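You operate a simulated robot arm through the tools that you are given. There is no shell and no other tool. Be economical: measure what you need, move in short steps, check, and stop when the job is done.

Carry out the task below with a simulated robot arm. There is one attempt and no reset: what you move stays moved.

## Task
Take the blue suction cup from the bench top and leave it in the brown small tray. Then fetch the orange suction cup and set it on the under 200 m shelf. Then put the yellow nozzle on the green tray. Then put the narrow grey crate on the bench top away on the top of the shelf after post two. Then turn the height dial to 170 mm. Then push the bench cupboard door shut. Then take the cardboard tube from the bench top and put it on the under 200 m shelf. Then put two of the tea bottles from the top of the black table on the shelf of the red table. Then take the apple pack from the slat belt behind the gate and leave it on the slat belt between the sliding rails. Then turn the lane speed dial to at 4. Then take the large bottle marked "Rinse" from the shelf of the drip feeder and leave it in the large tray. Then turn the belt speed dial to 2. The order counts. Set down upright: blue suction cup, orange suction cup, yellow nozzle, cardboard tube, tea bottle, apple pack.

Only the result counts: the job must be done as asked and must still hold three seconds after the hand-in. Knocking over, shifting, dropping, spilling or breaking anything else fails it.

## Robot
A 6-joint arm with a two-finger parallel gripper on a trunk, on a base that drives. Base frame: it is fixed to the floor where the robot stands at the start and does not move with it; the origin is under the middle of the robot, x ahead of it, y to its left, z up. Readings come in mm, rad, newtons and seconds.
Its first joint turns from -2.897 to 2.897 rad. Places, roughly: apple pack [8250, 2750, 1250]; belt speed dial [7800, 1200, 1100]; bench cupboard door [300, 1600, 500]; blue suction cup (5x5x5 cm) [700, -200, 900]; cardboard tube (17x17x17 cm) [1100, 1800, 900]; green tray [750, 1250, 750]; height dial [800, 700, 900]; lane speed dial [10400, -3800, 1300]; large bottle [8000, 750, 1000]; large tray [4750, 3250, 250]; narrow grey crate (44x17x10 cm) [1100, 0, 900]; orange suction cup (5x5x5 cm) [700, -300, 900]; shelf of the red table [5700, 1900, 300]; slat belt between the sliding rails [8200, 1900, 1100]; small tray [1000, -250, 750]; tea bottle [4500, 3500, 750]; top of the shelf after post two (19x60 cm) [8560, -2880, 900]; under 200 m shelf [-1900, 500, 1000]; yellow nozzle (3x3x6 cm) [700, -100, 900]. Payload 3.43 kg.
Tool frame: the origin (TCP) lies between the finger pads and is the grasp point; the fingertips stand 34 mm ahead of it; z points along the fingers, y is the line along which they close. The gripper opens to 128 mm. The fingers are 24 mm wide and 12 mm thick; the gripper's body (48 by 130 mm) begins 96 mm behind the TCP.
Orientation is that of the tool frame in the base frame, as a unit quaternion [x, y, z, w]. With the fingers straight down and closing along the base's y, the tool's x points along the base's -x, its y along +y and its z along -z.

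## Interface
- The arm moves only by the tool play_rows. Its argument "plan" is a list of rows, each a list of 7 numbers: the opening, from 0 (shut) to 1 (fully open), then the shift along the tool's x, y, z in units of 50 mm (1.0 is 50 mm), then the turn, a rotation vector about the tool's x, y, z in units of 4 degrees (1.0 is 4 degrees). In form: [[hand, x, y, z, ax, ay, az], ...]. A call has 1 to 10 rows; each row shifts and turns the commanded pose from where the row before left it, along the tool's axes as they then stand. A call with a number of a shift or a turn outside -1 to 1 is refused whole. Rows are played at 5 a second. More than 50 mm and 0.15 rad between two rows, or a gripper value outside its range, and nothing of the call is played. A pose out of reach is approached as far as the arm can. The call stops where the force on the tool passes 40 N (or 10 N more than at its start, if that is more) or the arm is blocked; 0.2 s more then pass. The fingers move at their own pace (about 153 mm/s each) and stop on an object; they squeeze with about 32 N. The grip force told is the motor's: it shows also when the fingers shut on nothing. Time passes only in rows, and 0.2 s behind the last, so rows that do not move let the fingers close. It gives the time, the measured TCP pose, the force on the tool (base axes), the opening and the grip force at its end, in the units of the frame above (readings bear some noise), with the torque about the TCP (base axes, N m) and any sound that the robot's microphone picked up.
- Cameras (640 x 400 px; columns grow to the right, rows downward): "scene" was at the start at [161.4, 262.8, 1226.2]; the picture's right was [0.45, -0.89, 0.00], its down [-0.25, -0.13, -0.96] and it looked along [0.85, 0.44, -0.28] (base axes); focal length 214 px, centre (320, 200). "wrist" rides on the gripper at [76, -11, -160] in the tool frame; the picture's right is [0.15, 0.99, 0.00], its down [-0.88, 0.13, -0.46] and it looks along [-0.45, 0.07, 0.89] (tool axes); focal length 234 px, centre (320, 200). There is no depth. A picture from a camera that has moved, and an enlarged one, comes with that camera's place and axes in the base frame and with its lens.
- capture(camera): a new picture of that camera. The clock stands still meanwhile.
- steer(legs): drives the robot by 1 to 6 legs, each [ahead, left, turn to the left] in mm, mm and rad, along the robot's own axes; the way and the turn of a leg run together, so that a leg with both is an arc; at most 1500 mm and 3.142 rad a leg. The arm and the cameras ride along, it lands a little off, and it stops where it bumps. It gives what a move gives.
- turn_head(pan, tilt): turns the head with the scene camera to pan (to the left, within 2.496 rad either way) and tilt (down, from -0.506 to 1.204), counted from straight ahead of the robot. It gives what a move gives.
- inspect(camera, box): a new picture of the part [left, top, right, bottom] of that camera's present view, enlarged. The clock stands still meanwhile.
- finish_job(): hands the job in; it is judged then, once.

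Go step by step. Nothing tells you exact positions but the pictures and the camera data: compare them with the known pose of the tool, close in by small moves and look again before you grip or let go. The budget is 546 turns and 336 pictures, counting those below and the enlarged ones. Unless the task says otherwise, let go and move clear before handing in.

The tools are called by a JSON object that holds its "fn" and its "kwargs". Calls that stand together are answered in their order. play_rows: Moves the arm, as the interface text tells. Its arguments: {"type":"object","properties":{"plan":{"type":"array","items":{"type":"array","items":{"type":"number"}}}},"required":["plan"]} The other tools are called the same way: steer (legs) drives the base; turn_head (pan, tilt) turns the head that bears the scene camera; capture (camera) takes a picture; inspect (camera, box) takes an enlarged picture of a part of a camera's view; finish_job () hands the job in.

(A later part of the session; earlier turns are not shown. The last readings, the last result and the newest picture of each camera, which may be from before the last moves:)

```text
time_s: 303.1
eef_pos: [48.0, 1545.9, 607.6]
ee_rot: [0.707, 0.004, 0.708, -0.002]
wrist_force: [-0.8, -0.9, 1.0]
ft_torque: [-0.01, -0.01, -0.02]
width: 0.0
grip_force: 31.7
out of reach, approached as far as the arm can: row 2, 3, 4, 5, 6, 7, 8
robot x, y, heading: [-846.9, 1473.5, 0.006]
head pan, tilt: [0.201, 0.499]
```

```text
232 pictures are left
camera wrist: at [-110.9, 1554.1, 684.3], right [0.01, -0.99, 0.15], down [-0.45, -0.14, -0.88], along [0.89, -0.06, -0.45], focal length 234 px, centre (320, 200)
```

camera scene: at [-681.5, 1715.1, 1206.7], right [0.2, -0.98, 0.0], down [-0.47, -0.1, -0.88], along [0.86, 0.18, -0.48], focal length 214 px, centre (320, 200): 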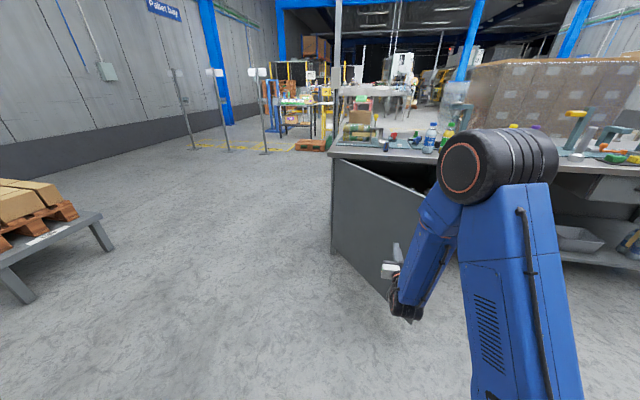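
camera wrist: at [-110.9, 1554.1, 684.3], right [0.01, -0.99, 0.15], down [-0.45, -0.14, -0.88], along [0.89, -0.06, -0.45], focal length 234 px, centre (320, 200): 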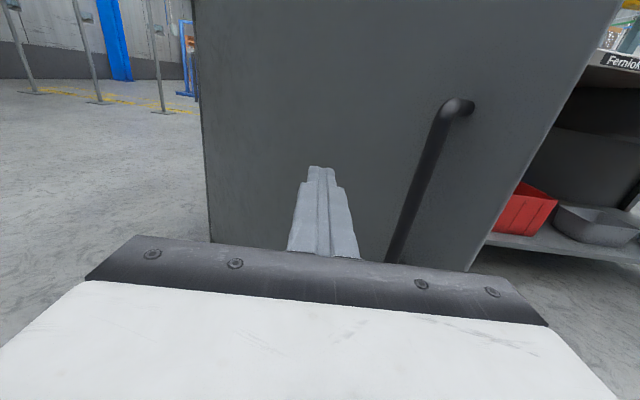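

The fingers point at the door face. Push by driving forward, in stages.

{"fn": "steer", "kwargs": {"legs": [[250, 0, 0]]}}

{"fn": "capture", "kwargs": {"camera": "wrist"}}

```text
time_s: 304.9
eef_pos: [304.6, 1543.7, 608.1]
ee_rot: [0.707, 0.003, 0.707, -0.004]
wrist_force: [-0.5, 0.3, 0.3]
ft_torque: [-0.02, -0.02, 0.01]
width: 0.0
grip_force: 31.8
robot x, y, heading: [-591.6, 1477.6, 0.004]
head pan, tilt: [0.201, 0.499]
```

```text
231 pictures are left
camera wrist: at [144.7, 1552.7, 684.6], right [0.01, -0.99, 0.15], down [-0.45, -0.14, -0.88], along [0.89, -0.06, -0.45], focal length 234 px, centre (320, 200)
```

wrist: 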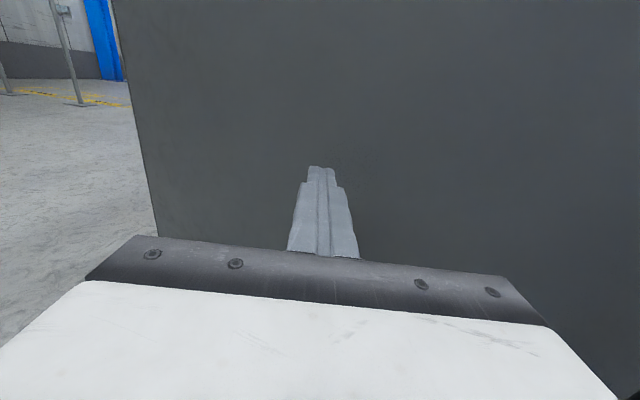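

{"fn": "steer", "kwargs": {"legs": [[140, 0, 0]]}}

{"fn": "capture", "kwargs": {"camera": "scene"}}

```text
time_s: 306.3
eef_pos: [442.9, 1542.9, 606.8]
ee_rot: [0.707, 0.004, 0.707, -0.003]
wrist_force: [0.1, -0.1, -0.5]
ft_torque: [0.0, -0.02, 0.02]
width: 0.0
grip_force: 32.0
robot x, y, heading: [-454.8, 1477.0, 0.003]
head pan, tilt: [0.201, 0.499]
```

```text
230 pictures are left
camera scene: at [-286.6, 1715.5, 1206.7], right [0.2, -0.98, 0.0], down [-0.47, -0.1, -0.88], along [0.86, 0.18, -0.48], focal length 214 px, centre (320, 200)
```

scene: 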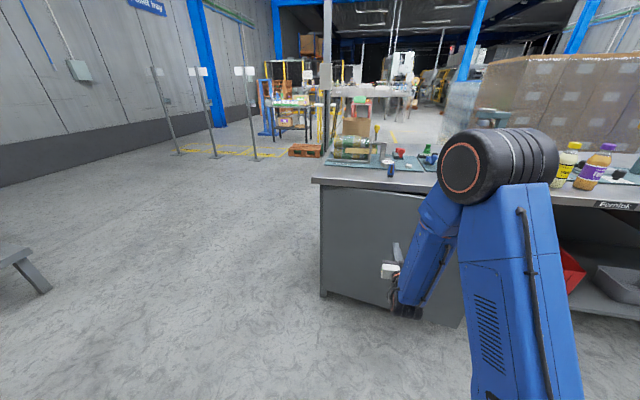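

{"fn": "steer", "kwargs": {"legs": [[45, 0, 0]]}}

{"fn": "capture", "kwargs": {"camera": "scene"}}

```text
time_s: 307.2
eef_pos: [487.7, 1542.3, 608.2]
ee_rot: [0.707, 0.004, 0.707, -0.004]
wrist_force: [-0.2, 0.2, -1.2]
ft_torque: [0.06, -0.02, -0.01]
width: 0.1
grip_force: 31.7
robot x, y, heading: [-410.3, 1477.8, -0.001]
head pan, tilt: [0.201, 0.499]
```

```text
229 pictures are left
camera scene: at [-241.8, 1715.6, 1206.7], right [0.2, -0.98, 0.0], down [-0.47, -0.1, -0.88], along [0.86, 0.18, -0.48], focal length 214 px, centre (320, 200)
```

scene: 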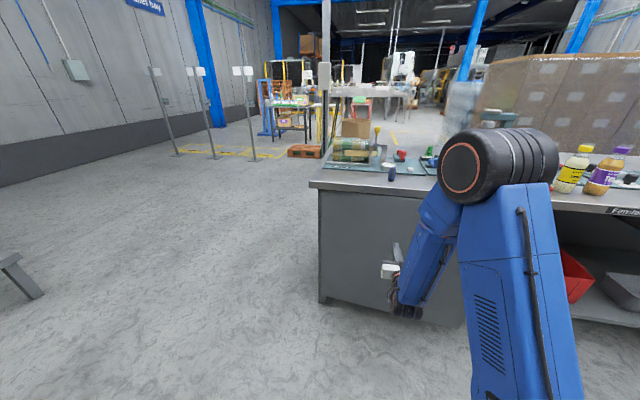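

{"fn": "steer", "kwargs": {"legs": [[25, 0, 0]]}}

{"fn": "capture", "kwargs": {"camera": "wrist"}}

```text
time_s: 308.0
eef_pos: [511.9, 1543.9, 607.7]
ee_rot: [0.707, 0.004, 0.707, -0.003]
wrist_force: [-0.4, 0.0, -0.5]
ft_torque: [-0.02, 0.0, 0.01]
width: 0.0
grip_force: 31.7
robot x, y, heading: [-389.0, 1478.5, 0.003]
head pan, tilt: [0.201, 0.499]
```

```text
228 pictures are left
camera wrist: at [353.2, 1552.7, 684.6], right [0.01, -0.99, 0.15], down [-0.45, -0.14, -0.88], along [0.89, -0.06, -0.45], focal length 234 px, centre (320, 200)
```

wrist: 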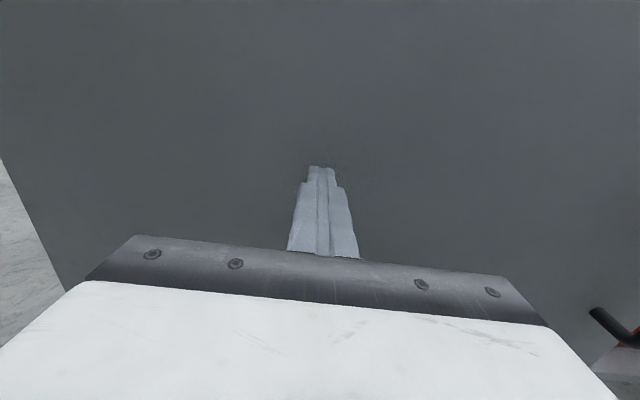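

{"fn": "steer", "kwargs": {"legs": [[15, 0, 0]]}}

{"fn": "steer", "kwargs": {"legs": [[12, 0, 0]]}}

{"fn": "capture", "kwargs": {"camera": "scene"}}

```text
time_s: 308.7
eef_pos: [527.3, 1543.7, 606.5]
ee_rot: [0.707, 0.004, 0.707, -0.003]
wrist_force: [0.2, -0.3, 0.0]
ft_torque: [-0.02, -0.02, 0.01]
width: 0.0
grip_force: 32.5
robot x, y, heading: [-369.1, 1476.2, -0.002]
head pan, tilt: [0.201, 0.499]
```

```text
time_s: 309.5
eef_pos: [539.2, 1543.7, 606.8]
ee_rot: [0.707, 0.004, 0.707, -0.003]
wrist_force: [-0.1, 0.3, 0.2]
ft_torque: [0.0, -0.02, -0.01]
width: 0.0
grip_force: 32.1
robot x, y, heading: [-358.7, 1474.2, 0.001]
head pan, tilt: [0.201, 0.499]
```

```text
227 pictures are left
camera scene: at [-190.0, 1715.7, 1206.7], right [0.2, -0.98, 0.0], down [-0.47, -0.1, -0.88], along [0.86, 0.18, -0.48], focal length 214 px, centre (320, 200)
```

scene: 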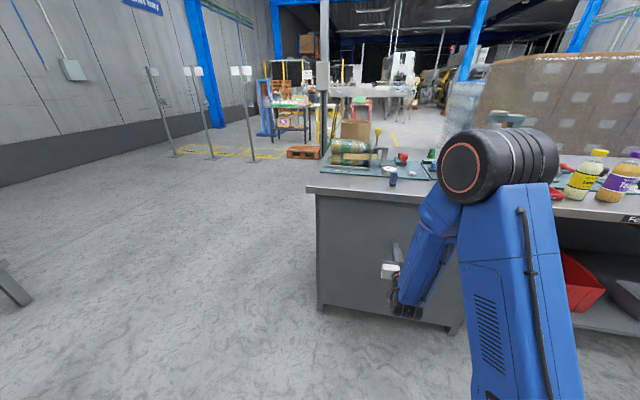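

{"fn": "steer", "kwargs": {"legs": [[12, 0, 0]]}}

{"fn": "inspect", "kwargs": {"camera": "scene", "box": [300, 160, 500, 360]}}

```text
time_s: 310.2
eef_pos: [550.7, 1543.4, 608.0]
ee_rot: [0.707, 0.004, 0.707, -0.003]
wrist_force: [0.0, -0.4, -0.5]
ft_torque: [0.01, -0.01, 0.02]
width: 0.0
grip_force: 32.2
robot x, y, heading: [-340.1, 1479.0, 0.003]
head pan, tilt: [0.201, 0.499]
```

```text
2.00 times, centred on (400, 260) of scene
camera zoom: at [-177.8, 1715.7, 1206.7], right [0.2, -0.98, 0.0], down [-0.47, -0.1, -0.88], along [0.86, 0.18, -0.48], focal length 429 px, centre (160, 80)
```

zoom: 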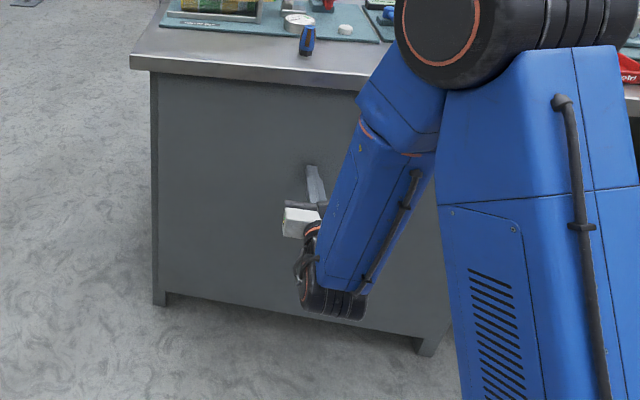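

{"fn": "steer", "kwargs": {"legs": [[12, 0, 0]]}}

{"fn": "steer", "kwargs": {"legs": [[10, 0, 0]]}}

{"fn": "capture", "kwargs": {"camera": "wrist"}}

```text
time_s: 311.0
eef_pos: [554.7, 1544.1, 607.9]
ee_rot: [0.707, 0.004, 0.707, -0.002]
wrist_force: [-6.8, 2.1, 7.2]
ft_torque: [-0.06, -0.23, -0.05]
width: 0.0
grip_force: 32.3
robot x, y, heading: [-339.5, 1478.3, 0.003]
head pan, tilt: [0.201, 0.499]
stopped in leg 1: the force on the tool passed its limit (the readings are from after the stop); the commanded pose is now the measured one
```

```text
time_s: 311.8
eef_pos: [555.4, 1542.9, 607.0]
ee_rot: [0.708, 0.006, 0.707, -0.003]
wrist_force: [-6.8, 1.4, 7.0]
ft_torque: [-0.05, -0.23, -0.02]
width: 0.2
grip_force: 31.8
robot x, y, heading: [-338.9, 1478.0, 0.004]
head pan, tilt: [0.201, 0.499]
stopped in leg 1: the force on the tool passed its limit (the readings are from after the stop); the commanded pose is now the measured one
```

```text
225 pictures are left
camera wrist: at [395.5, 1552.6, 684.6], right [0.01, -0.99, 0.15], down [-0.46, -0.14, -0.88], along [0.89, -0.06, -0.45], focal length 234 px, centre (320, 200)
```

wrist: 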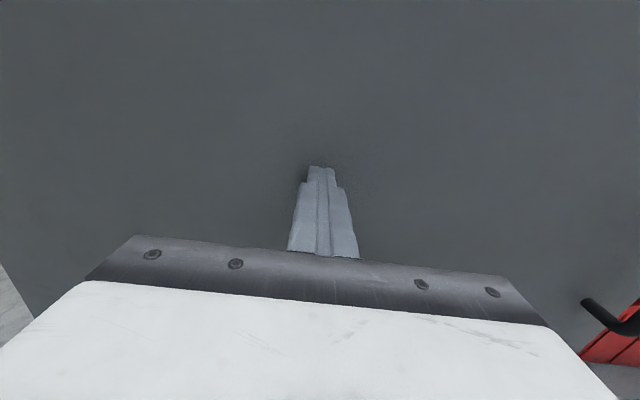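

A firm stop: the door should be shut. Back off and inspect it.

{"fn": "steer", "kwargs": {"legs": [[-450, 0, 0]]}}

{"fn": "capture", "kwargs": {"camera": "scene"}}

{"fn": "capture", "kwargs": {"camera": "wrist"}}

```text
time_s: 314.5
eef_pos: [101.7, 1544.6, 606.5]
ee_rot: [0.708, 0.007, 0.706, -0.005]
wrist_force: [-0.1, -0.1, -0.1]
ft_torque: [0.01, -0.03, -0.04]
width: 0.3
grip_force: 31.7
robot x, y, heading: [-790.6, 1474.2, 0.002]
head pan, tilt: [0.201, 0.499]
```

```text
224 pictures are left
camera scene: at [-623.2, 1714.8, 1206.7], right [0.2, -0.98, 0.0], down [-0.47, -0.1, -0.88], along [0.86, 0.18, -0.48], focal length 214 px, centre (320, 200)
```

scene: 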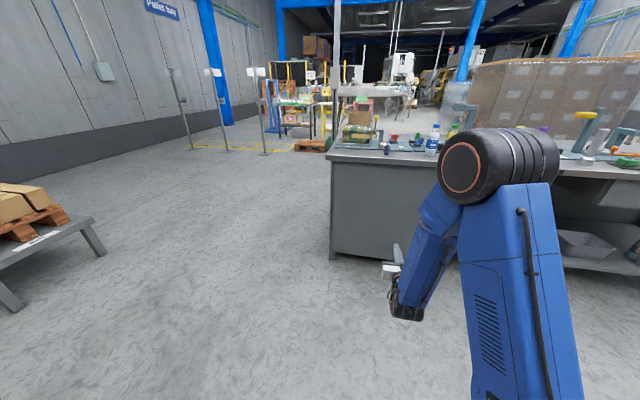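

```text
223 pictures are left
camera wrist: at [-56.7, 1553.5, 684.1], right [0.02, -0.99, 0.15], down [-0.46, -0.14, -0.88], along [0.89, -0.05, -0.45], focal length 234 px, centre (320, 200)
```

wrist: 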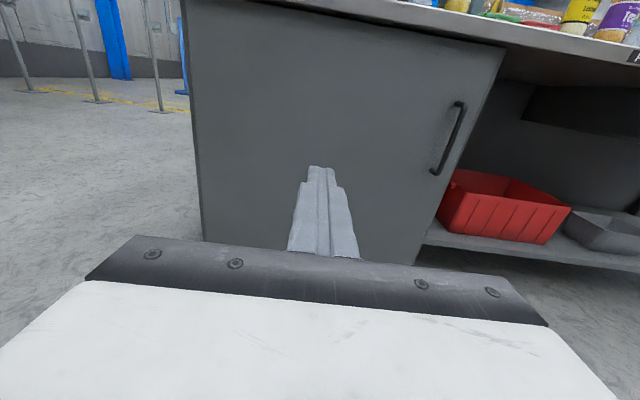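

{"fn": "inspect", "kwargs": {"camera": "wrist", "box": [380, 20, 560, 270]}}

```text
1.60 times, centred on (470, 145) of wrist
camera zoom: at [-56.7, 1553.5, 684.1], right [0.02, -0.99, 0.15], down [-0.46, -0.14, -0.88], along [0.89, -0.05, -0.45], focal length 375 px, centre (80, 288)
```

zoom: 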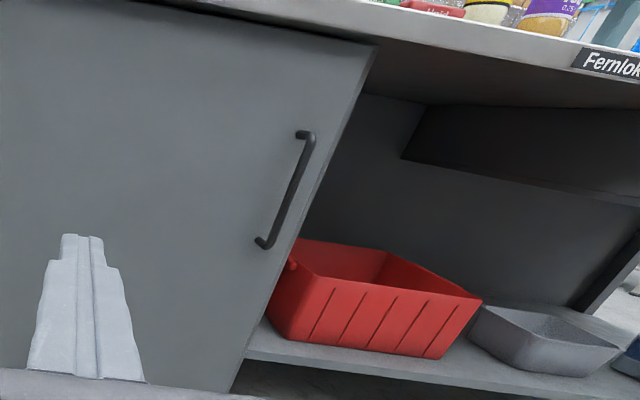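

Door is shut. Restore the tool to pointing down: rise, then pitch back.

{"fn": "play_rows", "kwargs": {"plan": [[0, 0.9, 0, 0, 0, 0, 0], [0, 0.9, 0, 0, 0, 0, 0], [0, 0.9, 0, 0, 0, 0, 0], [0, 0.9, 0, -0.3, 0, 0, 0], [0, 0.9, 0, -0.3, 0, 0, 0], [0, 0.9, 0, -0.4, 0, 0, 0], [0, 0.9, 0, -0.4, 0, 0, 0], [0, 0.9, 0, -0.4, 0, 0, 0], [0, 0.9, 0, -0.4, 0, 0, 0], [0, 0.9, 0, 0, 0, 0, 0]]}}

{"fn": "play_rows", "kwargs": {"plan": [[0, 0, 0, 0, 0, -1, 0], [0, 0, 0, 0, 0, -1, 0], [0, 0, 0, 0, 0, -1, 0], [0, 0, 0, 0, 0, -1, 0], [0, 0, 0, 0, 0, -1, 0], [0, 0, 0, 0, 0, -1, 0], [0, 0, 0, 0, 0, -1, 0], [0, 0, 0, 0, 0, -1, 0], [0, 0, 0, 0, 0, -1, 0], [0, 0, 0, 0, 0, -1, 0]]}}

{"fn": "play_rows", "kwargs": {"plan": [[0, 0, 0, 0, 0, -1, 0], [0, 0, 0, 0, 0, -1, 0], [0, 0, 0, 0, 0, -1, 0], [0, 0, 0, 0, 0, -1, 0], [0, 0, 0, 0, 0, -1, 0], [0, 0, 0, 0, 0, -1, 0], [0, 0, 0, 0, 0, -1, 0], [0, 0, 0, 0, 0, -1, 0], [0, 0, 0, 0, 0, -1, 0], [0, 0, 0, 0, 0, -1, 0]]}}

{"fn": "play_rows", "kwargs": {"plan": [[0.5, 0, 0, 0, 0, -1, 0], [0.5, 0, 0, 0, 0, -1, 0], [0.5, 0, 0, 0, 0, -0.5, 0], [0.5, 0, 0, 0, 0, 0, 0]]}}

```text
time_s: 316.7
eef_pos: [-6.7, 1543.5, 1058.3]
ee_rot: [0.708, 0.007, 0.706, -0.004]
wrist_force: [0.2, 0.4, -0.4]
ft_torque: [-0.01, 0.0, -0.02]
width: 0.1
grip_force: 32.5
robot x, y, heading: [-788.7, 1473.3, 0.003]
head pan, tilt: [0.201, 0.499]
```

```text
time_s: 318.9
eef_pos: [-5.8, 1544.2, 1056.5]
ee_rot: [0.907, 0.007, 0.421, -0.002]
wrist_force: [-0.8, -0.3, -0.1]
ft_torque: [0.01, -0.02, -0.03]
width: 0.0
grip_force: 32.0
robot x, y, heading: [-788.5, 1474.3, 0.005]
head pan, tilt: [0.201, 0.499]
```

```text
time_s: 321.1
eef_pos: [-6.9, 1545.3, 1057.2]
ee_rot: [0.996, 0.008, 0.086, 0.001]
wrist_force: [-0.5, 0.1, 1.4]
ft_torque: [-0.02, -0.04, 0.01]
width: 0.0
grip_force: 31.8
robot x, y, heading: [-790.7, 1471.5, 0.003]
head pan, tilt: [0.201, 0.499]
```

```text
time_s: 322.1
eef_pos: [-6.5, 1544.3, 1056.7]
ee_rot: [1.0, 0.007, -0.001, 0.002]
wrist_force: [-1.0, 0.3, -0.2]
ft_torque: [0.03, 0.03, -0.03]
width: 64.1
grip_force: 0.0
robot x, y, heading: [-789.1, 1474.6, 0.003]
head pan, tilt: [0.201, 0.499]
```

Tool is down again. The cardboard tube is at the bench's left end; I'll approach from the left side of the bench, facing −y.

{"fn": "play_rows", "kwargs": {"plan": [[0.5, -0.8, 0, -0.5, 0, 0, 0], [0.5, -0.8, 0, -0.5, 0, 0, 0], [0.5, 0, 0, 0, 0, 0, 0]]}}

{"fn": "steer", "kwargs": {"legs": [[0, 1350, 0], [1500, 0, 0], [350, 0, 0], [0, 0, -1.571]]}}

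{"fn": "turn_head", "kwargs": {"pan": -0.2, "tilt": 0.4}}

{"fn": "capture", "kwargs": {"camera": "scene"}}

{"fn": "capture", "kwargs": {"camera": "wrist"}}

```text
time_s: 322.9
eef_pos: [-87.1, 1542.9, 1106.4]
ee_rot: [1.0, 0.008, -0.002, 0.002]
wrist_force: [0.7, -0.2, -0.8]
ft_torque: [0.01, 0.01, 0.02]
width: 64.1
grip_force: 0.1
robot x, y, heading: [-791.3, 1475.6, 0.005]
head pan, tilt: [0.201, 0.499]
```

```text
time_s: 341.9
eef_pos: [1180.6, 2097.6, 1106.6]
ee_rot: [0.744, -0.668, 0.0, -0.001]
wrist_force: [18.6, 6.6, 1.3]
ft_torque: [-1.49, 3.3, 1.65]
width: 64.0
grip_force: 0.0
robot x, y, heading: [1063.2, 2794.1, -1.496]
head pan, tilt: [0.201, 0.499]
stopped in leg 4: the force on the tool passed its limit (the readings are from after the stop); the commanded pose is now the measured one
```

```text
time_s: 342.8
eef_pos: [1180.7, 2096.3, 1106.6]
ee_rot: [0.744, -0.668, -0.001, -0.002]
wrist_force: [29.9, 12.3, 2.7]
ft_torque: [-2.56, 5.37, 2.6]
width: 63.9
grip_force: 0.0
robot x, y, heading: [1057.6, 2790.0, -1.495]
head pan, tilt: [-0.201, 0.4]
```

```text
221 pictures are left
camera scene: at [1270.6, 2634.1, 1215.7], right [-0.99, 0.13, 0.0], down [0.05, 0.39, -0.92], along [-0.12, -0.91, -0.39], focal length 214 px, centre (320, 200)
```

scene: 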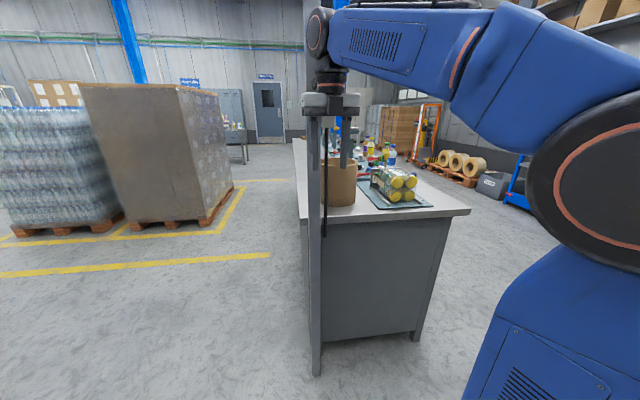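

```text
220 pictures are left
camera wrist: at [1200.2, 2022.1, 1268.3], right [-0.97, -0.25, 0.0], down [-0.22, 0.86, 0.46], along [-0.11, 0.44, -0.89], focal length 234 px, centre (320, 200)
```

wrist: 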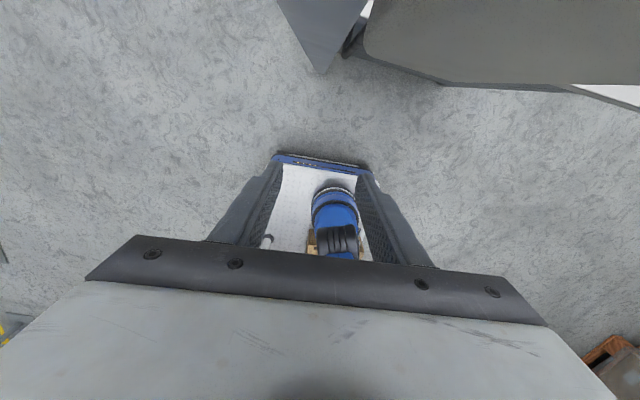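

I bumped a pole standing at about (1206,2005) with the hand. Back the rotation off and check that it's undisturbed.

{"fn": "steer", "kwargs": {"legs": [[0, 0, 0.12]]}}

{"fn": "turn_head", "kwargs": {"pan": -0.2, "tilt": 0.1}}

{"fn": "capture", "kwargs": {"camera": "scene"}}

```text
time_s: 343.8
eef_pos: [1262.5, 2115.9, 1106.4]
ee_rot: [0.782, -0.623, 0.0, -0.002]
wrist_force: [0.6, -0.2, -0.3]
ft_torque: [0.01, -0.01, -0.02]
width: 64.1
grip_force: 0.0
robot x, y, heading: [1056.5, 2795.0, -1.372]
head pan, tilt: [-0.201, 0.4]
```

```text
time_s: 344.6
eef_pos: [1261.8, 2115.8, 1106.1]
ee_rot: [0.783, -0.622, 0.001, -0.002]
wrist_force: [-0.3, 0.0, -0.3]
ft_torque: [-0.01, 0.01, 0.01]
width: 64.3
grip_force: 0.1
robot x, y, heading: [1057.9, 2787.9, -1.372]
head pan, tilt: [-0.201, 0.099]
```

```text
219 pictures are left
camera scene: at [1286.3, 2661.0, 1243.7], right [-1.0, 0.01, 0.0], down [0.0, 0.1, -0.99], along [-0.01, -0.99, -0.1], focal length 214 px, centre (320, 200)
```

scene: 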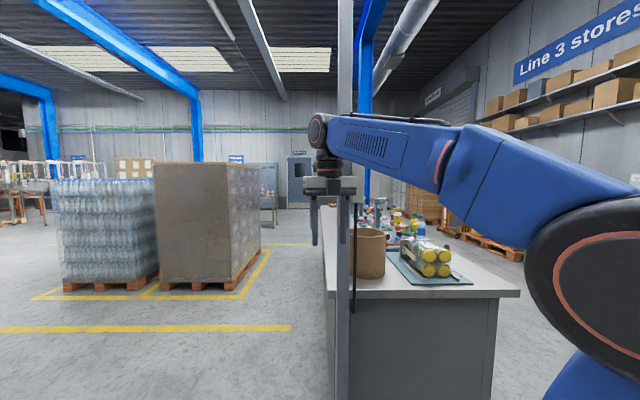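

It's a fixed floor-to-ceiling pole, unharmed. Back away, square up, and shift to x≈1010 so I can pinch the tube's −x wall, clear of the pole.

{"fn": "steer", "kwargs": {"legs": [[-300, 0, 0], [0, 0, -0.199]]}}

```text
time_s: 347.4
eef_pos: [1063.6, 2384.7, 1106.3]
ee_rot: [0.716, -0.698, 0.001, -0.001]
wrist_force: [0.3, -0.9, -0.2]
ft_torque: [0.0, 0.0, -0.04]
width: 63.8
grip_force: 0.0
robot x, y, heading: [1002.4, 3087.6, -1.574]
head pan, tilt: [-0.201, 0.099]
```

{"fn": "steer", "kwargs": {"legs": [[380, -52, 0]]}}

{"fn": "turn_head", "kwargs": {"pan": -0.3, "tilt": 0.4}}

{"fn": "capture", "kwargs": {"camera": "scene"}}

{"fn": "capture", "kwargs": {"camera": "wrist"}}

```text
time_s: 349.8
eef_pos: [1009.6, 2014.0, 1106.4]
ee_rot: [0.717, -0.698, 0.0, -0.002]
wrist_force: [0.4, 0.3, 0.3]
ft_torque: [-0.01, -0.01, 0.02]
width: 64.0
grip_force: 0.2
robot x, y, heading: [938.8, 2713.0, -1.578]
head pan, tilt: [-0.201, 0.099]
```

```text
time_s: 350.6
eef_pos: [1010.1, 2014.2, 1106.4]
ee_rot: [0.717, -0.697, 0.0, -0.002]
wrist_force: [0.3, 0.6, -0.5]
ft_torque: [-0.01, 0.02, 0.0]
width: 63.6
grip_force: 0.0
robot x, y, heading: [941.2, 2714.3, -1.58]
head pan, tilt: [-0.3, 0.4]
```

```text
218 pictures are left
camera scene: at [1132.9, 2545.5, 1215.9], right [-0.95, 0.3, 0.0], down [0.12, 0.37, -0.92], along [-0.28, -0.88, -0.39], focal length 214 px, centre (320, 200)
```

scene: 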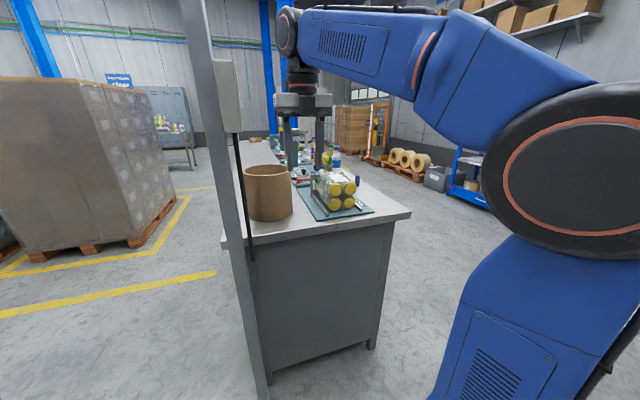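

```text
217 pictures are left
camera wrist: at [1022.5, 1938.7, 1268.0], right [-0.99, -0.17, 0.0], down [-0.15, 0.88, 0.46], along [-0.08, 0.45, -0.89], focal length 234 px, centre (320, 200)
```

wrist: 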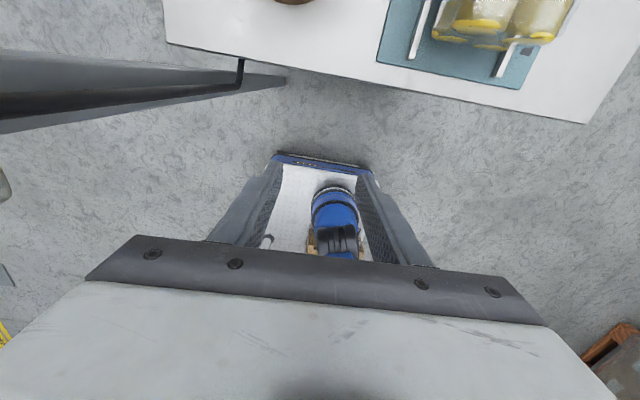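

Tube centre ≈(1088,1825). Advance 190 mm at height and look with the wrist camera.

{"fn": "steer", "kwargs": {"legs": [[190, 0, 0]]}}

{"fn": "capture", "kwargs": {"camera": "wrist"}}

{"fn": "capture", "kwargs": {"camera": "scene"}}

```text
time_s: 352.1
eef_pos: [1011.1, 1826.1, 1105.4]
ee_rot: [0.717, -0.697, 0.001, -0.002]
wrist_force: [-0.7, 0.2, 0.7]
ft_torque: [-0.01, 0.02, -0.05]
width: 63.8
grip_force: 0.2
robot x, y, heading: [941.8, 2524.0, -1.571]
head pan, tilt: [-0.3, 0.4]
```

```text
216 pictures are left
camera wrist: at [1024.2, 1750.2, 1268.0], right [-0.98, -0.18, 0.0], down [-0.16, 0.88, 0.46], along [-0.08, 0.45, -0.89], focal length 234 px, centre (320, 200)
```

wrist: 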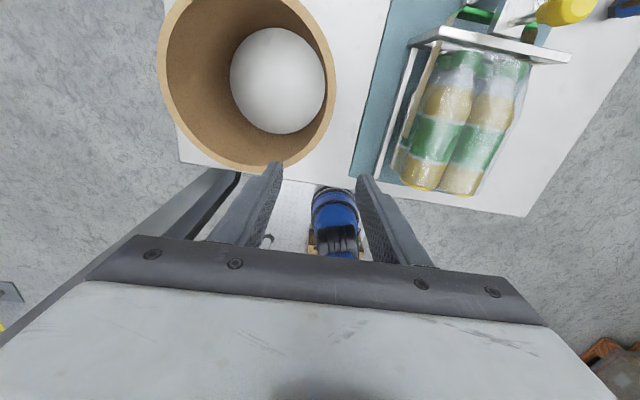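

```text
215 pictures are left
camera scene: at [1132.7, 2357.2, 1215.9], right [-0.95, 0.3, 0.0], down [0.12, 0.37, -0.92], along [-0.27, -0.88, -0.39], focal length 214 px, centre (320, 200)
```

scene: 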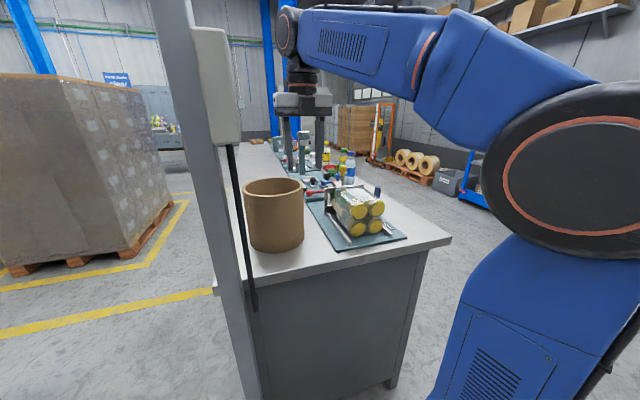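

The wrist view puts the tube centre at (1090,1761), near-robot-right wall at x≈1012. Align over that wall.

{"fn": "play_rows", "kwargs": {"plan": [[0.4, 0.65, 0, 0.1, 0, 0, 0], [0.4, 0.65, 0, 0.1, 0, 0, 0], [0.4, 0, 0, 0, 0, 0, 0]]}}

{"fn": "capture", "kwargs": {"camera": "wrist"}}

{"fn": "capture", "kwargs": {"camera": "scene"}}

```text
time_s: 352.9
eef_pos: [1012.2, 1759.0, 1098.5]
ee_rot: [0.718, -0.696, 0.001, -0.003]
wrist_force: [-0.2, 0.5, 0.1]
ft_torque: [0.01, -0.01, 0.01]
width: 51.2
grip_force: 0.0
robot x, y, heading: [943.9, 2526.2, -1.573]
head pan, tilt: [-0.3, 0.4]
```

```text
214 pictures are left
camera wrist: at [1026.6, 1684.5, 1258.4], right [-0.98, -0.18, 0.0], down [-0.16, 0.88, 0.46], along [-0.08, 0.45, -0.89], focal length 234 px, centre (320, 200)
```

wrist: 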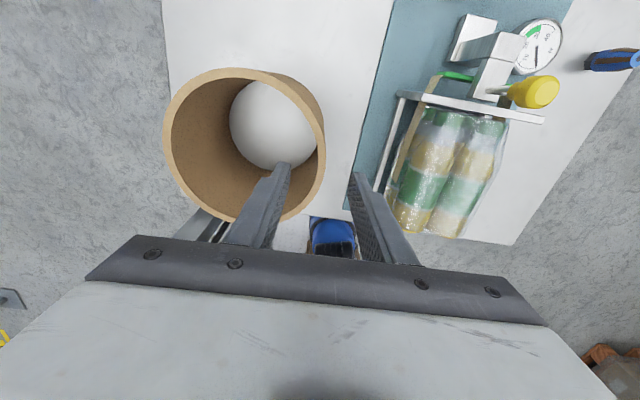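

```text
213 pictures are left
camera scene: at [1132.7, 2357.3, 1215.9], right [-0.95, 0.3, 0.0], down [0.12, 0.37, -0.92], along [-0.27, -0.88, -0.39], focal length 214 px, centre (320, 200)
```

scene: 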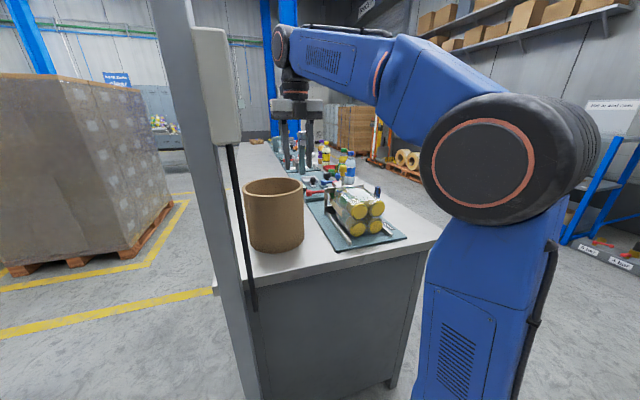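

{"fn": "play_rows", "kwargs": {"plan": [[0.4, -0.15, -0.05, 0.5, 0, 0, 0], [0.4, 0, 0, 0.6, 0, 0, 0], [0.4, 0, 0, 0, 0, 0, 0]]}}

{"fn": "capture", "kwargs": {"camera": "wrist"}}

{"fn": "inspect", "kwargs": {"camera": "scene", "box": [220, 80, 420, 260]}}

```text
time_s: 353.7
eef_pos: [1015.9, 1768.2, 1041.3]
ee_rot: [0.718, -0.697, 0.0, -0.002]
wrist_force: [0.5, -0.7, 0.5]
ft_torque: [0.01, -0.01, -0.02]
width: 51.2
grip_force: 0.1
robot x, y, heading: [940.9, 2525.9, -1.572]
head pan, tilt: [-0.3, 0.4]
```

```text
212 pictures are left
camera wrist: at [1029.7, 1691.8, 1202.7], right [-0.98, -0.18, 0.0], down [-0.16, 0.88, 0.46], along [-0.08, 0.45, -0.89], focal length 234 px, centre (320, 200)
```

wrist: 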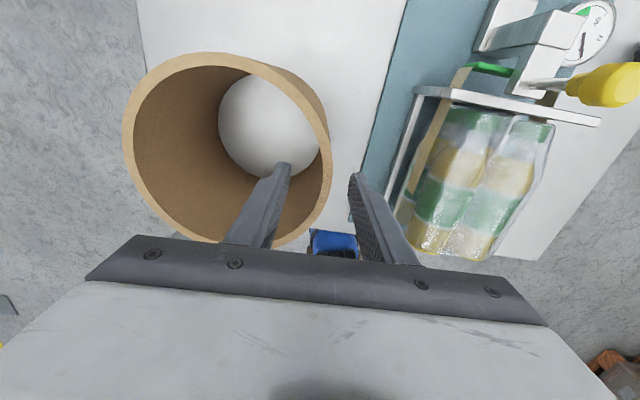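

```text
2.22 times, centred on (320, 170) of scene
camera zoom: at [1132.7, 2357.2, 1215.9], right [-0.95, 0.3, 0.0], down [0.12, 0.37, -0.92], along [-0.27, -0.88, -0.39], focal length 477 px, centre (320, 267)
```

zoom: 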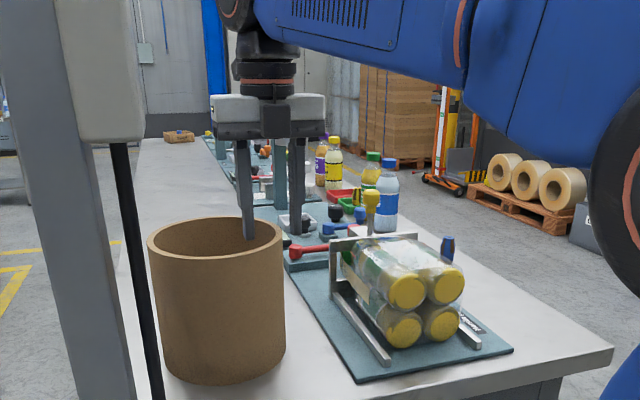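

Fingers straddle the wall. Descend 55 mm more and close.

{"fn": "play_rows", "kwargs": {"plan": [[0.4, 0, 0.06, 0.55, 0, 0, 0], [0.4, 0, 0, 0.55, 0, 0, 0], [0.4, 0, 0, 0, 0, 0, 0], [0, 0, 0, 0, 0, 0, 0], [0, 0, 0, 0, 0, 0, 0], [0, 0, 0, 0, 0, 0, 0]]}}

{"fn": "capture", "kwargs": {"camera": "wrist"}}

```text
time_s: 355.1
eef_pos: [1011.9, 1766.8, 986.7]
ee_rot: [0.718, -0.696, 0.0, -0.001]
wrist_force: [0.2, 1.0, -0.4]
ft_torque: [0.01, 0.25, 0.01]
width: 6.5
grip_force: 32.3
robot x, y, heading: [945.5, 2527.8, -1.572]
head pan, tilt: [-0.3, 0.4]
```

```text
210 pictures are left
camera wrist: at [1025.3, 1690.3, 1147.5], right [-0.98, -0.18, 0.0], down [-0.16, 0.88, 0.46], along [-0.08, 0.45, -0.89], focal length 234 px, centre (320, 200)
```

wrist: 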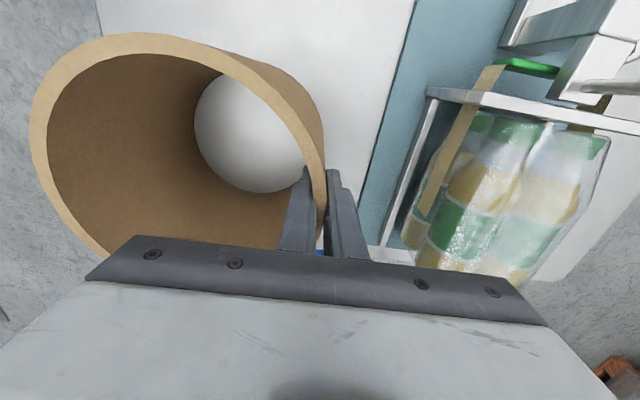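

{"fn": "play_rows", "kwargs": {"plan": [[0, 0, 0, -0.2, 0, 0, 0], [0, 0, 0, -0.3, 0, 0, 0], [0, 0, 0, -0.5, 0, 0, 0], [0, 0, 0, -0.5, 0, 0, 0], [0, 0, 0, -0.5, 0, 0, 0], [0, 0, 0, 0, 0, 0, 0]]}}

{"fn": "capture", "kwargs": {"camera": "scene"}}

```text
time_s: 356.5
eef_pos: [1009.6, 1767.3, 1086.3]
ee_rot: [0.718, -0.696, 0.0, -0.002]
wrist_force: [0.2, 0.2, -2.7]
ft_torque: [0.02, 0.27, 0.04]
width: 6.7
grip_force: 32.0
robot x, y, heading: [943.0, 2524.0, -1.569]
head pan, tilt: [-0.3, 0.4]
```

```text
209 pictures are left
camera scene: at [1132.7, 2357.2, 1215.9], right [-0.95, 0.3, 0.0], down [0.12, 0.37, -0.92], along [-0.27, -0.88, -0.39], focal length 214 px, centre (320, 200)
```

scene: 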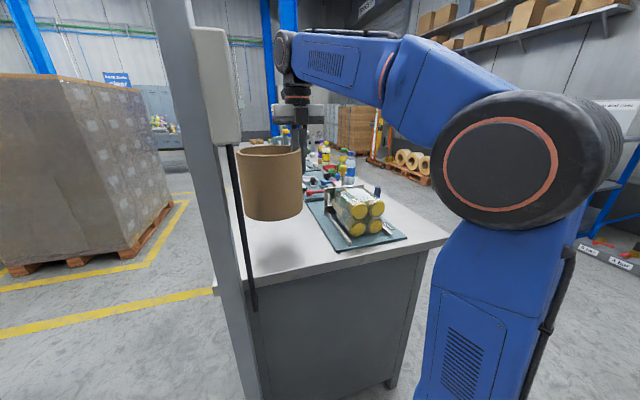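

Tube held (2.7 N). Raise a little and shift −x to clear the pole before backing out.

{"fn": "play_rows", "kwargs": {"plan": [[0, 0, 0, -0.45, 0, 0, 0], [0, 0, 0, -0.4, 0, 0, 0], [0, 0, 0.5, 0, 0, 0, 0], [0, 0, 0.6, 0, 0, 0, 0], [0, 0, 0.6, 0, 0, 0, 0], [0, 0, 0.6, 0, 0, 0, 0], [0, 0, 0, 0, 0, 0, 0]]}}

{"fn": "capture", "kwargs": {"camera": "scene"}}

```text
time_s: 358.1
eef_pos: [944.1, 1767.9, 1128.1]
ee_rot: [0.713, -0.701, 0.0, -0.001]
wrist_force: [-0.1, 0.1, -3.1]
ft_torque: [-0.03, 0.22, -0.01]
width: 6.3
grip_force: 32.2
out of reach, approached as far as the arm can: row 5, 6
robot x, y, heading: [943.5, 2527.2, -1.575]
head pan, tilt: [-0.3, 0.4]
```

```text
208 pictures are left
camera scene: at [1132.7, 2357.1, 1215.9], right [-0.95, 0.3, 0.0], down [0.12, 0.37, -0.92], along [-0.27, -0.88, -0.39], focal length 214 px, centre (320, 200)
```

scene: 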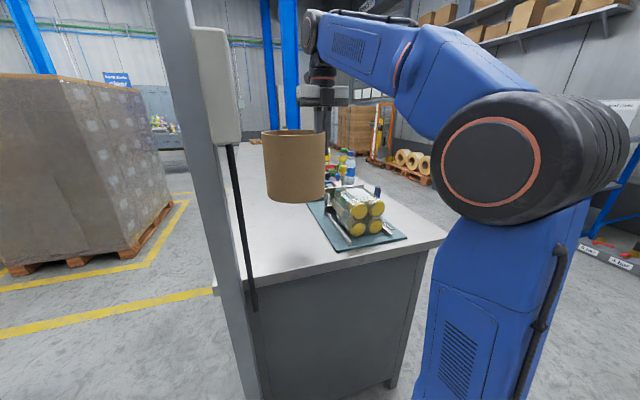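

{"fn": "steer", "kwargs": {"legs": [[0, -60, 0], [-450, 0, 0]]}}

{"fn": "capture", "kwargs": {"camera": "scene"}}

```text
time_s: 361.4
eef_pos: [888.2, 2227.6, 1128.2]
ee_rot: [0.715, -0.699, -0.001, -0.001]
wrist_force: [0.4, 0.3, -3.1]
ft_torque: [0.01, 0.27, 0.03]
width: 6.4
grip_force: 32.3
robot x, y, heading: [882.3, 2979.8, -1.569]
head pan, tilt: [-0.3, 0.4]
```

```text
207 pictures are left
camera scene: at [1073.1, 2817.6, 1215.9], right [-0.96, 0.29, 0.0], down [0.11, 0.37, -0.92], along [-0.27, -0.88, -0.39], focal length 214 px, centre (320, 200)
```

scene: 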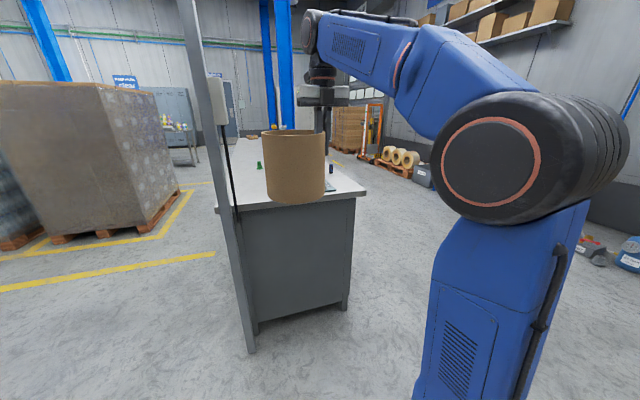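

Clear. Retract and raise the tube, then turn to face −x and travel toward the rack.

{"fn": "play_rows", "kwargs": {"plan": [[0, -0.6, 0, 0, 0, 0, 0], [0, -0.7, 0, 0, 0, 0, 0], [0, 0, 0, -0.5, 0, 0, 0], [0, 0, 0, -0.5, 0, 0, 0], [0, 0, 0, 0, 0, 0, 0]]}}

{"fn": "steer", "kwargs": {"legs": [[0, 0, -1.571], [1300, 0, 0], [0, 1500, 0], [0, 650, 0]]}}

{"fn": "turn_head", "kwargs": {"pan": 0.0, "tilt": 0.35}}

{"fn": "capture", "kwargs": {"camera": "scene"}}

```text
time_s: 362.6
eef_pos: [887.2, 2293.7, 1173.5]
ee_rot: [0.715, -0.699, 0.002, 0.0]
wrist_force: [-0.2, 0.0, -3.0]
ft_torque: [0.0, 0.24, 0.0]
width: 6.4
grip_force: 31.4
out of reach, approached as far as the arm can: row 4
robot x, y, heading: [876.1, 2983.2, -1.566]
head pan, tilt: [-0.3, 0.4]
```

```text
time_s: 383.2
eef_pos: [-1124.0, 849.1, 1172.6]
ee_rot: [-0.01, 1.0, 0.0, -0.002]
wrist_force: [0.0, 0.8, -3.1]
ft_torque: [0.23, 0.02, 0.03]
width: 6.3
grip_force: 31.3
robot x, y, heading: [-433.7, 853.5, -3.139]
head pan, tilt: [-0.3, 0.4]
```

```text
time_s: 384.0
eef_pos: [-1124.6, 848.9, 1172.4]
ee_rot: [-0.01, 1.0, -0.001, -0.002]
wrist_force: [0.6, 0.7, -2.3]
ft_torque: [0.24, 0.07, 0.02]
width: 6.5
grip_force: 32.3
robot x, y, heading: [-432.4, 852.3, -3.14]
head pan, tilt: [0.0, 0.351]
```

```text
206 pictures are left
camera scene: at [-607.2, 633.5, 1220.4], right [0.0, 1.0, 0.0], down [0.34, 0.0, -0.94], along [-0.94, 0.0, -0.34], focal length 214 px, centre (320, 200)
```

scene: 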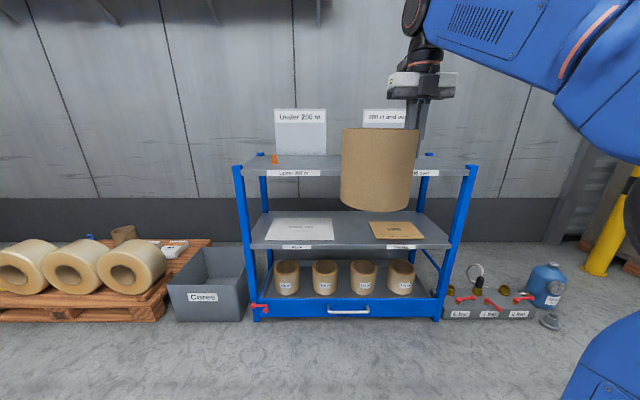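

Tube base is ~45 mm above the shelf. Move left 166 and forward in stages.

{"fn": "steer", "kwargs": {"legs": [[0, 166, 0], [560, 0, 0]]}}

{"fn": "capture", "kwargs": {"camera": "scene"}}

{"fn": "capture", "kwargs": {"camera": "wrist"}}

```text
time_s: 388.2
eef_pos: [-1683.9, 686.5, 1171.5]
ee_rot: [-0.007, 1.0, -0.001, -0.002]
wrist_force: [-0.1, -0.4, -3.0]
ft_torque: [0.22, 0.01, 0.0]
width: 6.5
grip_force: 31.9
robot x, y, heading: [-990.5, 683.3, 3.136]
head pan, tilt: [0.0, 0.351]
```

```text
205 pictures are left
camera scene: at [-1167.7, 467.5, 1220.4], right [0.0, 1.0, 0.0], down [0.34, 0.0, -0.94], along [-0.94, 0.0, -0.34], focal length 214 px, centre (320, 200)
```

scene: 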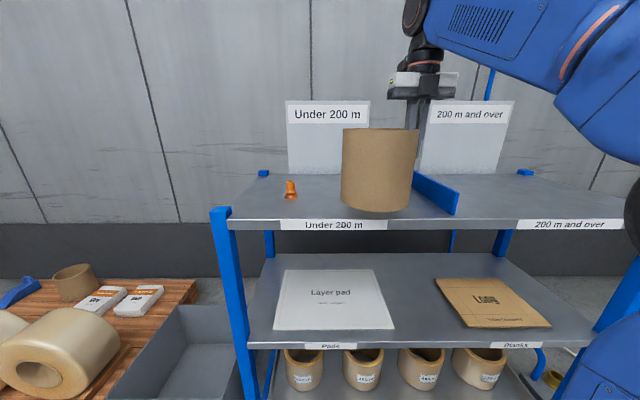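

```text
204 pictures are left
camera wrist: at [-1757.4, 673.7, 1334.1], right [-0.16, 0.99, 0.0], down [0.88, 0.14, 0.45], along [0.45, 0.07, -0.89], focal length 234 px, centre (320, 200)
```

wrist: 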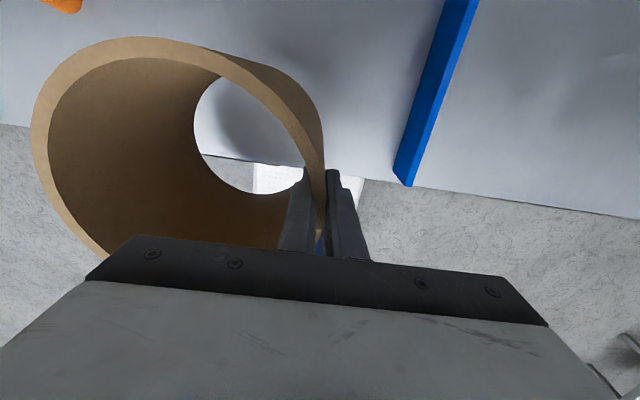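

{"fn": "steer", "kwargs": {"legs": [[125, 0, 0]]}}

{"fn": "play_rows", "kwargs": {"plan": [[0, 0, 0, 0.5, 0, 0, 0], [0, 0, 0, 0.2, 0, 0, 0], [0, 0, 0, 0, 0, 0, 0]]}}

{"fn": "capture", "kwargs": {"camera": "scene"}}

```text
time_s: 389.5
eef_pos: [-1809.5, 686.6, 1172.3]
ee_rot: [-0.007, 1.0, 0.0, -0.002]
wrist_force: [-0.2, -1.4, -2.9]
ft_torque: [0.23, 0.01, 0.01]
width: 6.2
grip_force: 32.1
robot x, y, heading: [-1121.4, 687.2, 3.139]
head pan, tilt: [0.0, 0.351]
```

```text
time_s: 390.3
eef_pos: [-1809.7, 685.2, 1137.2]
ee_rot: [-0.007, 1.0, -0.002, -0.002]
wrist_force: [0.2, 0.1, -2.6]
ft_torque: [0.22, 0.01, 0.03]
width: 6.7
grip_force: 32.4
robot x, y, heading: [-1116.2, 686.6, 3.144]
head pan, tilt: [0.0, 0.351]
```

```text
203 pictures are left
camera scene: at [-1293.3, 467.8, 1220.4], right [0.0, 1.0, 0.0], down [0.34, 0.0, -0.94], along [-0.94, 0.0, -0.34], focal length 214 px, centre (320, 200)
```

scene: 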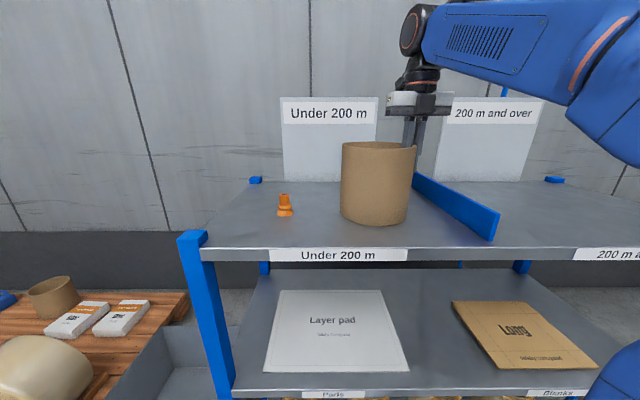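

Fine-lower until contact.

{"fn": "play_rows", "kwargs": {"plan": [[0, 0, 0, 0.06, 0, 0, 0], [0, 0, 0, 0.04, 0, 0, 0], [0, 0, 0, 0, 0, 0, 0]]}}

{"fn": "play_rows", "kwargs": {"plan": [[0, 0, 0, 0.05, 0, 0, 0], [0, 0, 0, 0, 0, 0, 0]]}}

```text
time_s: 391.1
eef_pos: [-1808.4, 686.6, 1133.4]
ee_rot: [-0.007, 1.0, -0.001, -0.003]
wrist_force: [-4.2, -0.4, 26.6]
ft_torque: [-0.13, -0.15, -0.32]
width: 6.5
grip_force: 32.0
robot x, y, heading: [-1116.6, 684.8, 3.139]
head pan, tilt: [0.0, 0.351]
```

```text
time_s: 391.7
eef_pos: [-1808.7, 686.6, 1130.9]
ee_rot: [-0.007, 1.0, -0.001, -0.002]
wrist_force: [-1.6, -0.6, 25.1]
ft_torque: [0.01, -0.14, -0.14]
width: 6.6
grip_force: 32.3
robot x, y, heading: [-1114.5, 683.5, 3.141]
head pan, tilt: [0.0, 0.351]
```

Contact. Release and rise.

{"fn": "play_rows", "kwargs": {"plan": [[0, 0, 0, -0.03, 0, 0, 0], [0.25, 0, 0, 0, 0, 0, 0], [0.25, 0, 0, 0, 0, 0, 0], [0.25, 0.4, 0, -0.3, 0, 0, 0], [0.25, 0.4, 0, -0.4, 0, 0, 0], [0.25, 0.4, 0, -0.4, 0, 0, 0]]}}

{"fn": "capture", "kwargs": {"camera": "scene"}}

{"fn": "capture", "kwargs": {"camera": "wrist"}}

```text
time_s: 393.1
eef_pos: [-1866.9, 685.0, 1172.4]
ee_rot: [-0.008, 1.0, -0.001, -0.005]
wrist_force: [1.4, -1.0, 0.7]
ft_torque: [0.0, -0.01, 0.02]
width: 32.1
grip_force: 0.1
out of reach, approached as far as the arm can: row 6
robot x, y, heading: [-1113.6, 687.4, 3.135]
head pan, tilt: [0.0, 0.351]
```

```text
202 pictures are left
camera scene: at [-1293.0, 467.9, 1220.5], right [0.0, 1.0, 0.0], down [0.34, 0.0, -0.94], along [-0.94, 0.0, -0.34], focal length 214 px, centre (320, 200)
```

scene: 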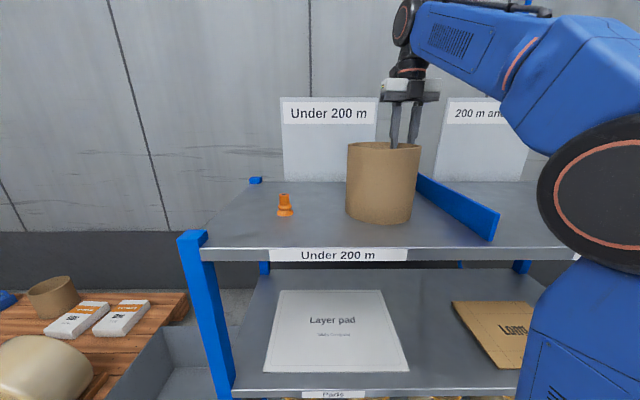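

```text
201 pictures are left
camera wrist: at [-1941.6, 672.4, 1333.7], right [-0.16, 0.99, 0.0], down [0.88, 0.14, 0.45], along [0.44, 0.07, -0.89], focal length 234 px, centre (320, 200)
```

wrist: 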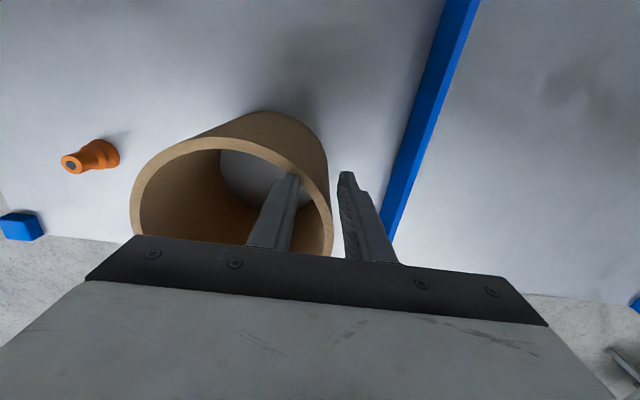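

I retreated the wrong way in x and dragged the tube a little (still upright; finger still inside). Move back to centre of the free chord, then up.

{"fn": "play_rows", "kwargs": {"plan": [[0.25, -0.5, 0, 0, 0, 0, 0], [0.25, 0, 0, -0.5, 0, 0, 0], [0.25, 0, 0, 0, 0, 0, 0]]}}

{"fn": "capture", "kwargs": {"camera": "wrist"}}

{"fn": "inspect", "kwargs": {"camera": "scene", "box": [240, 60, 500, 260]}}

```text
time_s: 393.9
eef_pos: [-1842.7, 686.1, 1171.1]
ee_rot: [-0.007, 1.0, -0.001, -0.001]
wrist_force: [-0.2, -0.1, -0.1]
ft_torque: [0.01, 0.02, 0.03]
width: 32.2
grip_force: 0.1
out of reach, approached as far as the arm can: row 2
robot x, y, heading: [-1118.7, 684.9, 3.137]
head pan, tilt: [0.0, 0.351]
```

```text
200 pictures are left
camera wrist: at [-1917.3, 673.1, 1332.5], right [-0.16, 0.99, 0.0], down [0.88, 0.14, 0.45], along [0.45, 0.07, -0.89], focal length 234 px, centre (320, 200)
```

wrist: 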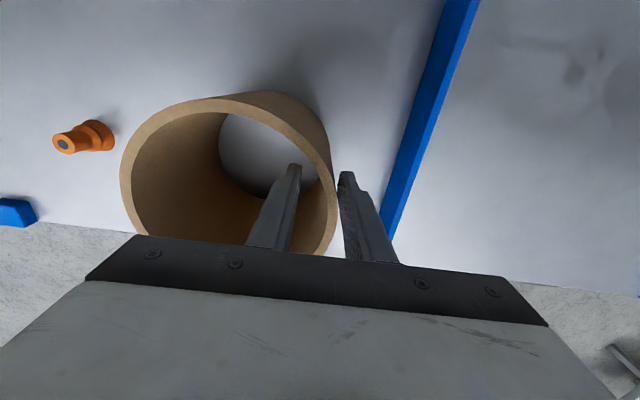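

```text
2.00 times, centred on (370, 160) of scene
camera zoom: at [-1293.3, 467.8, 1220.4], right [0.0, 1.0, 0.0], down [0.34, 0.0, -0.94], along [-0.94, 0.0, -0.34], focal length 429 px, centre (220, 280)
```

zoom: 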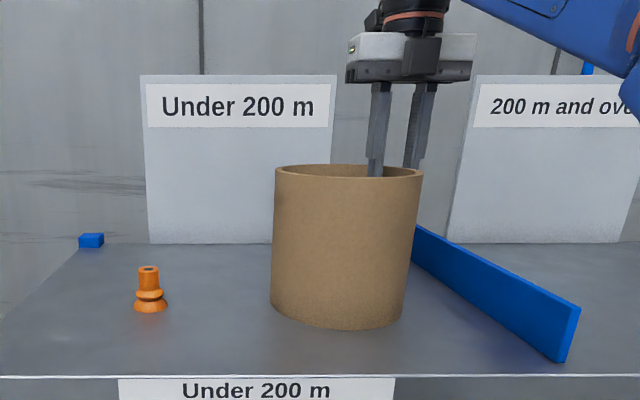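

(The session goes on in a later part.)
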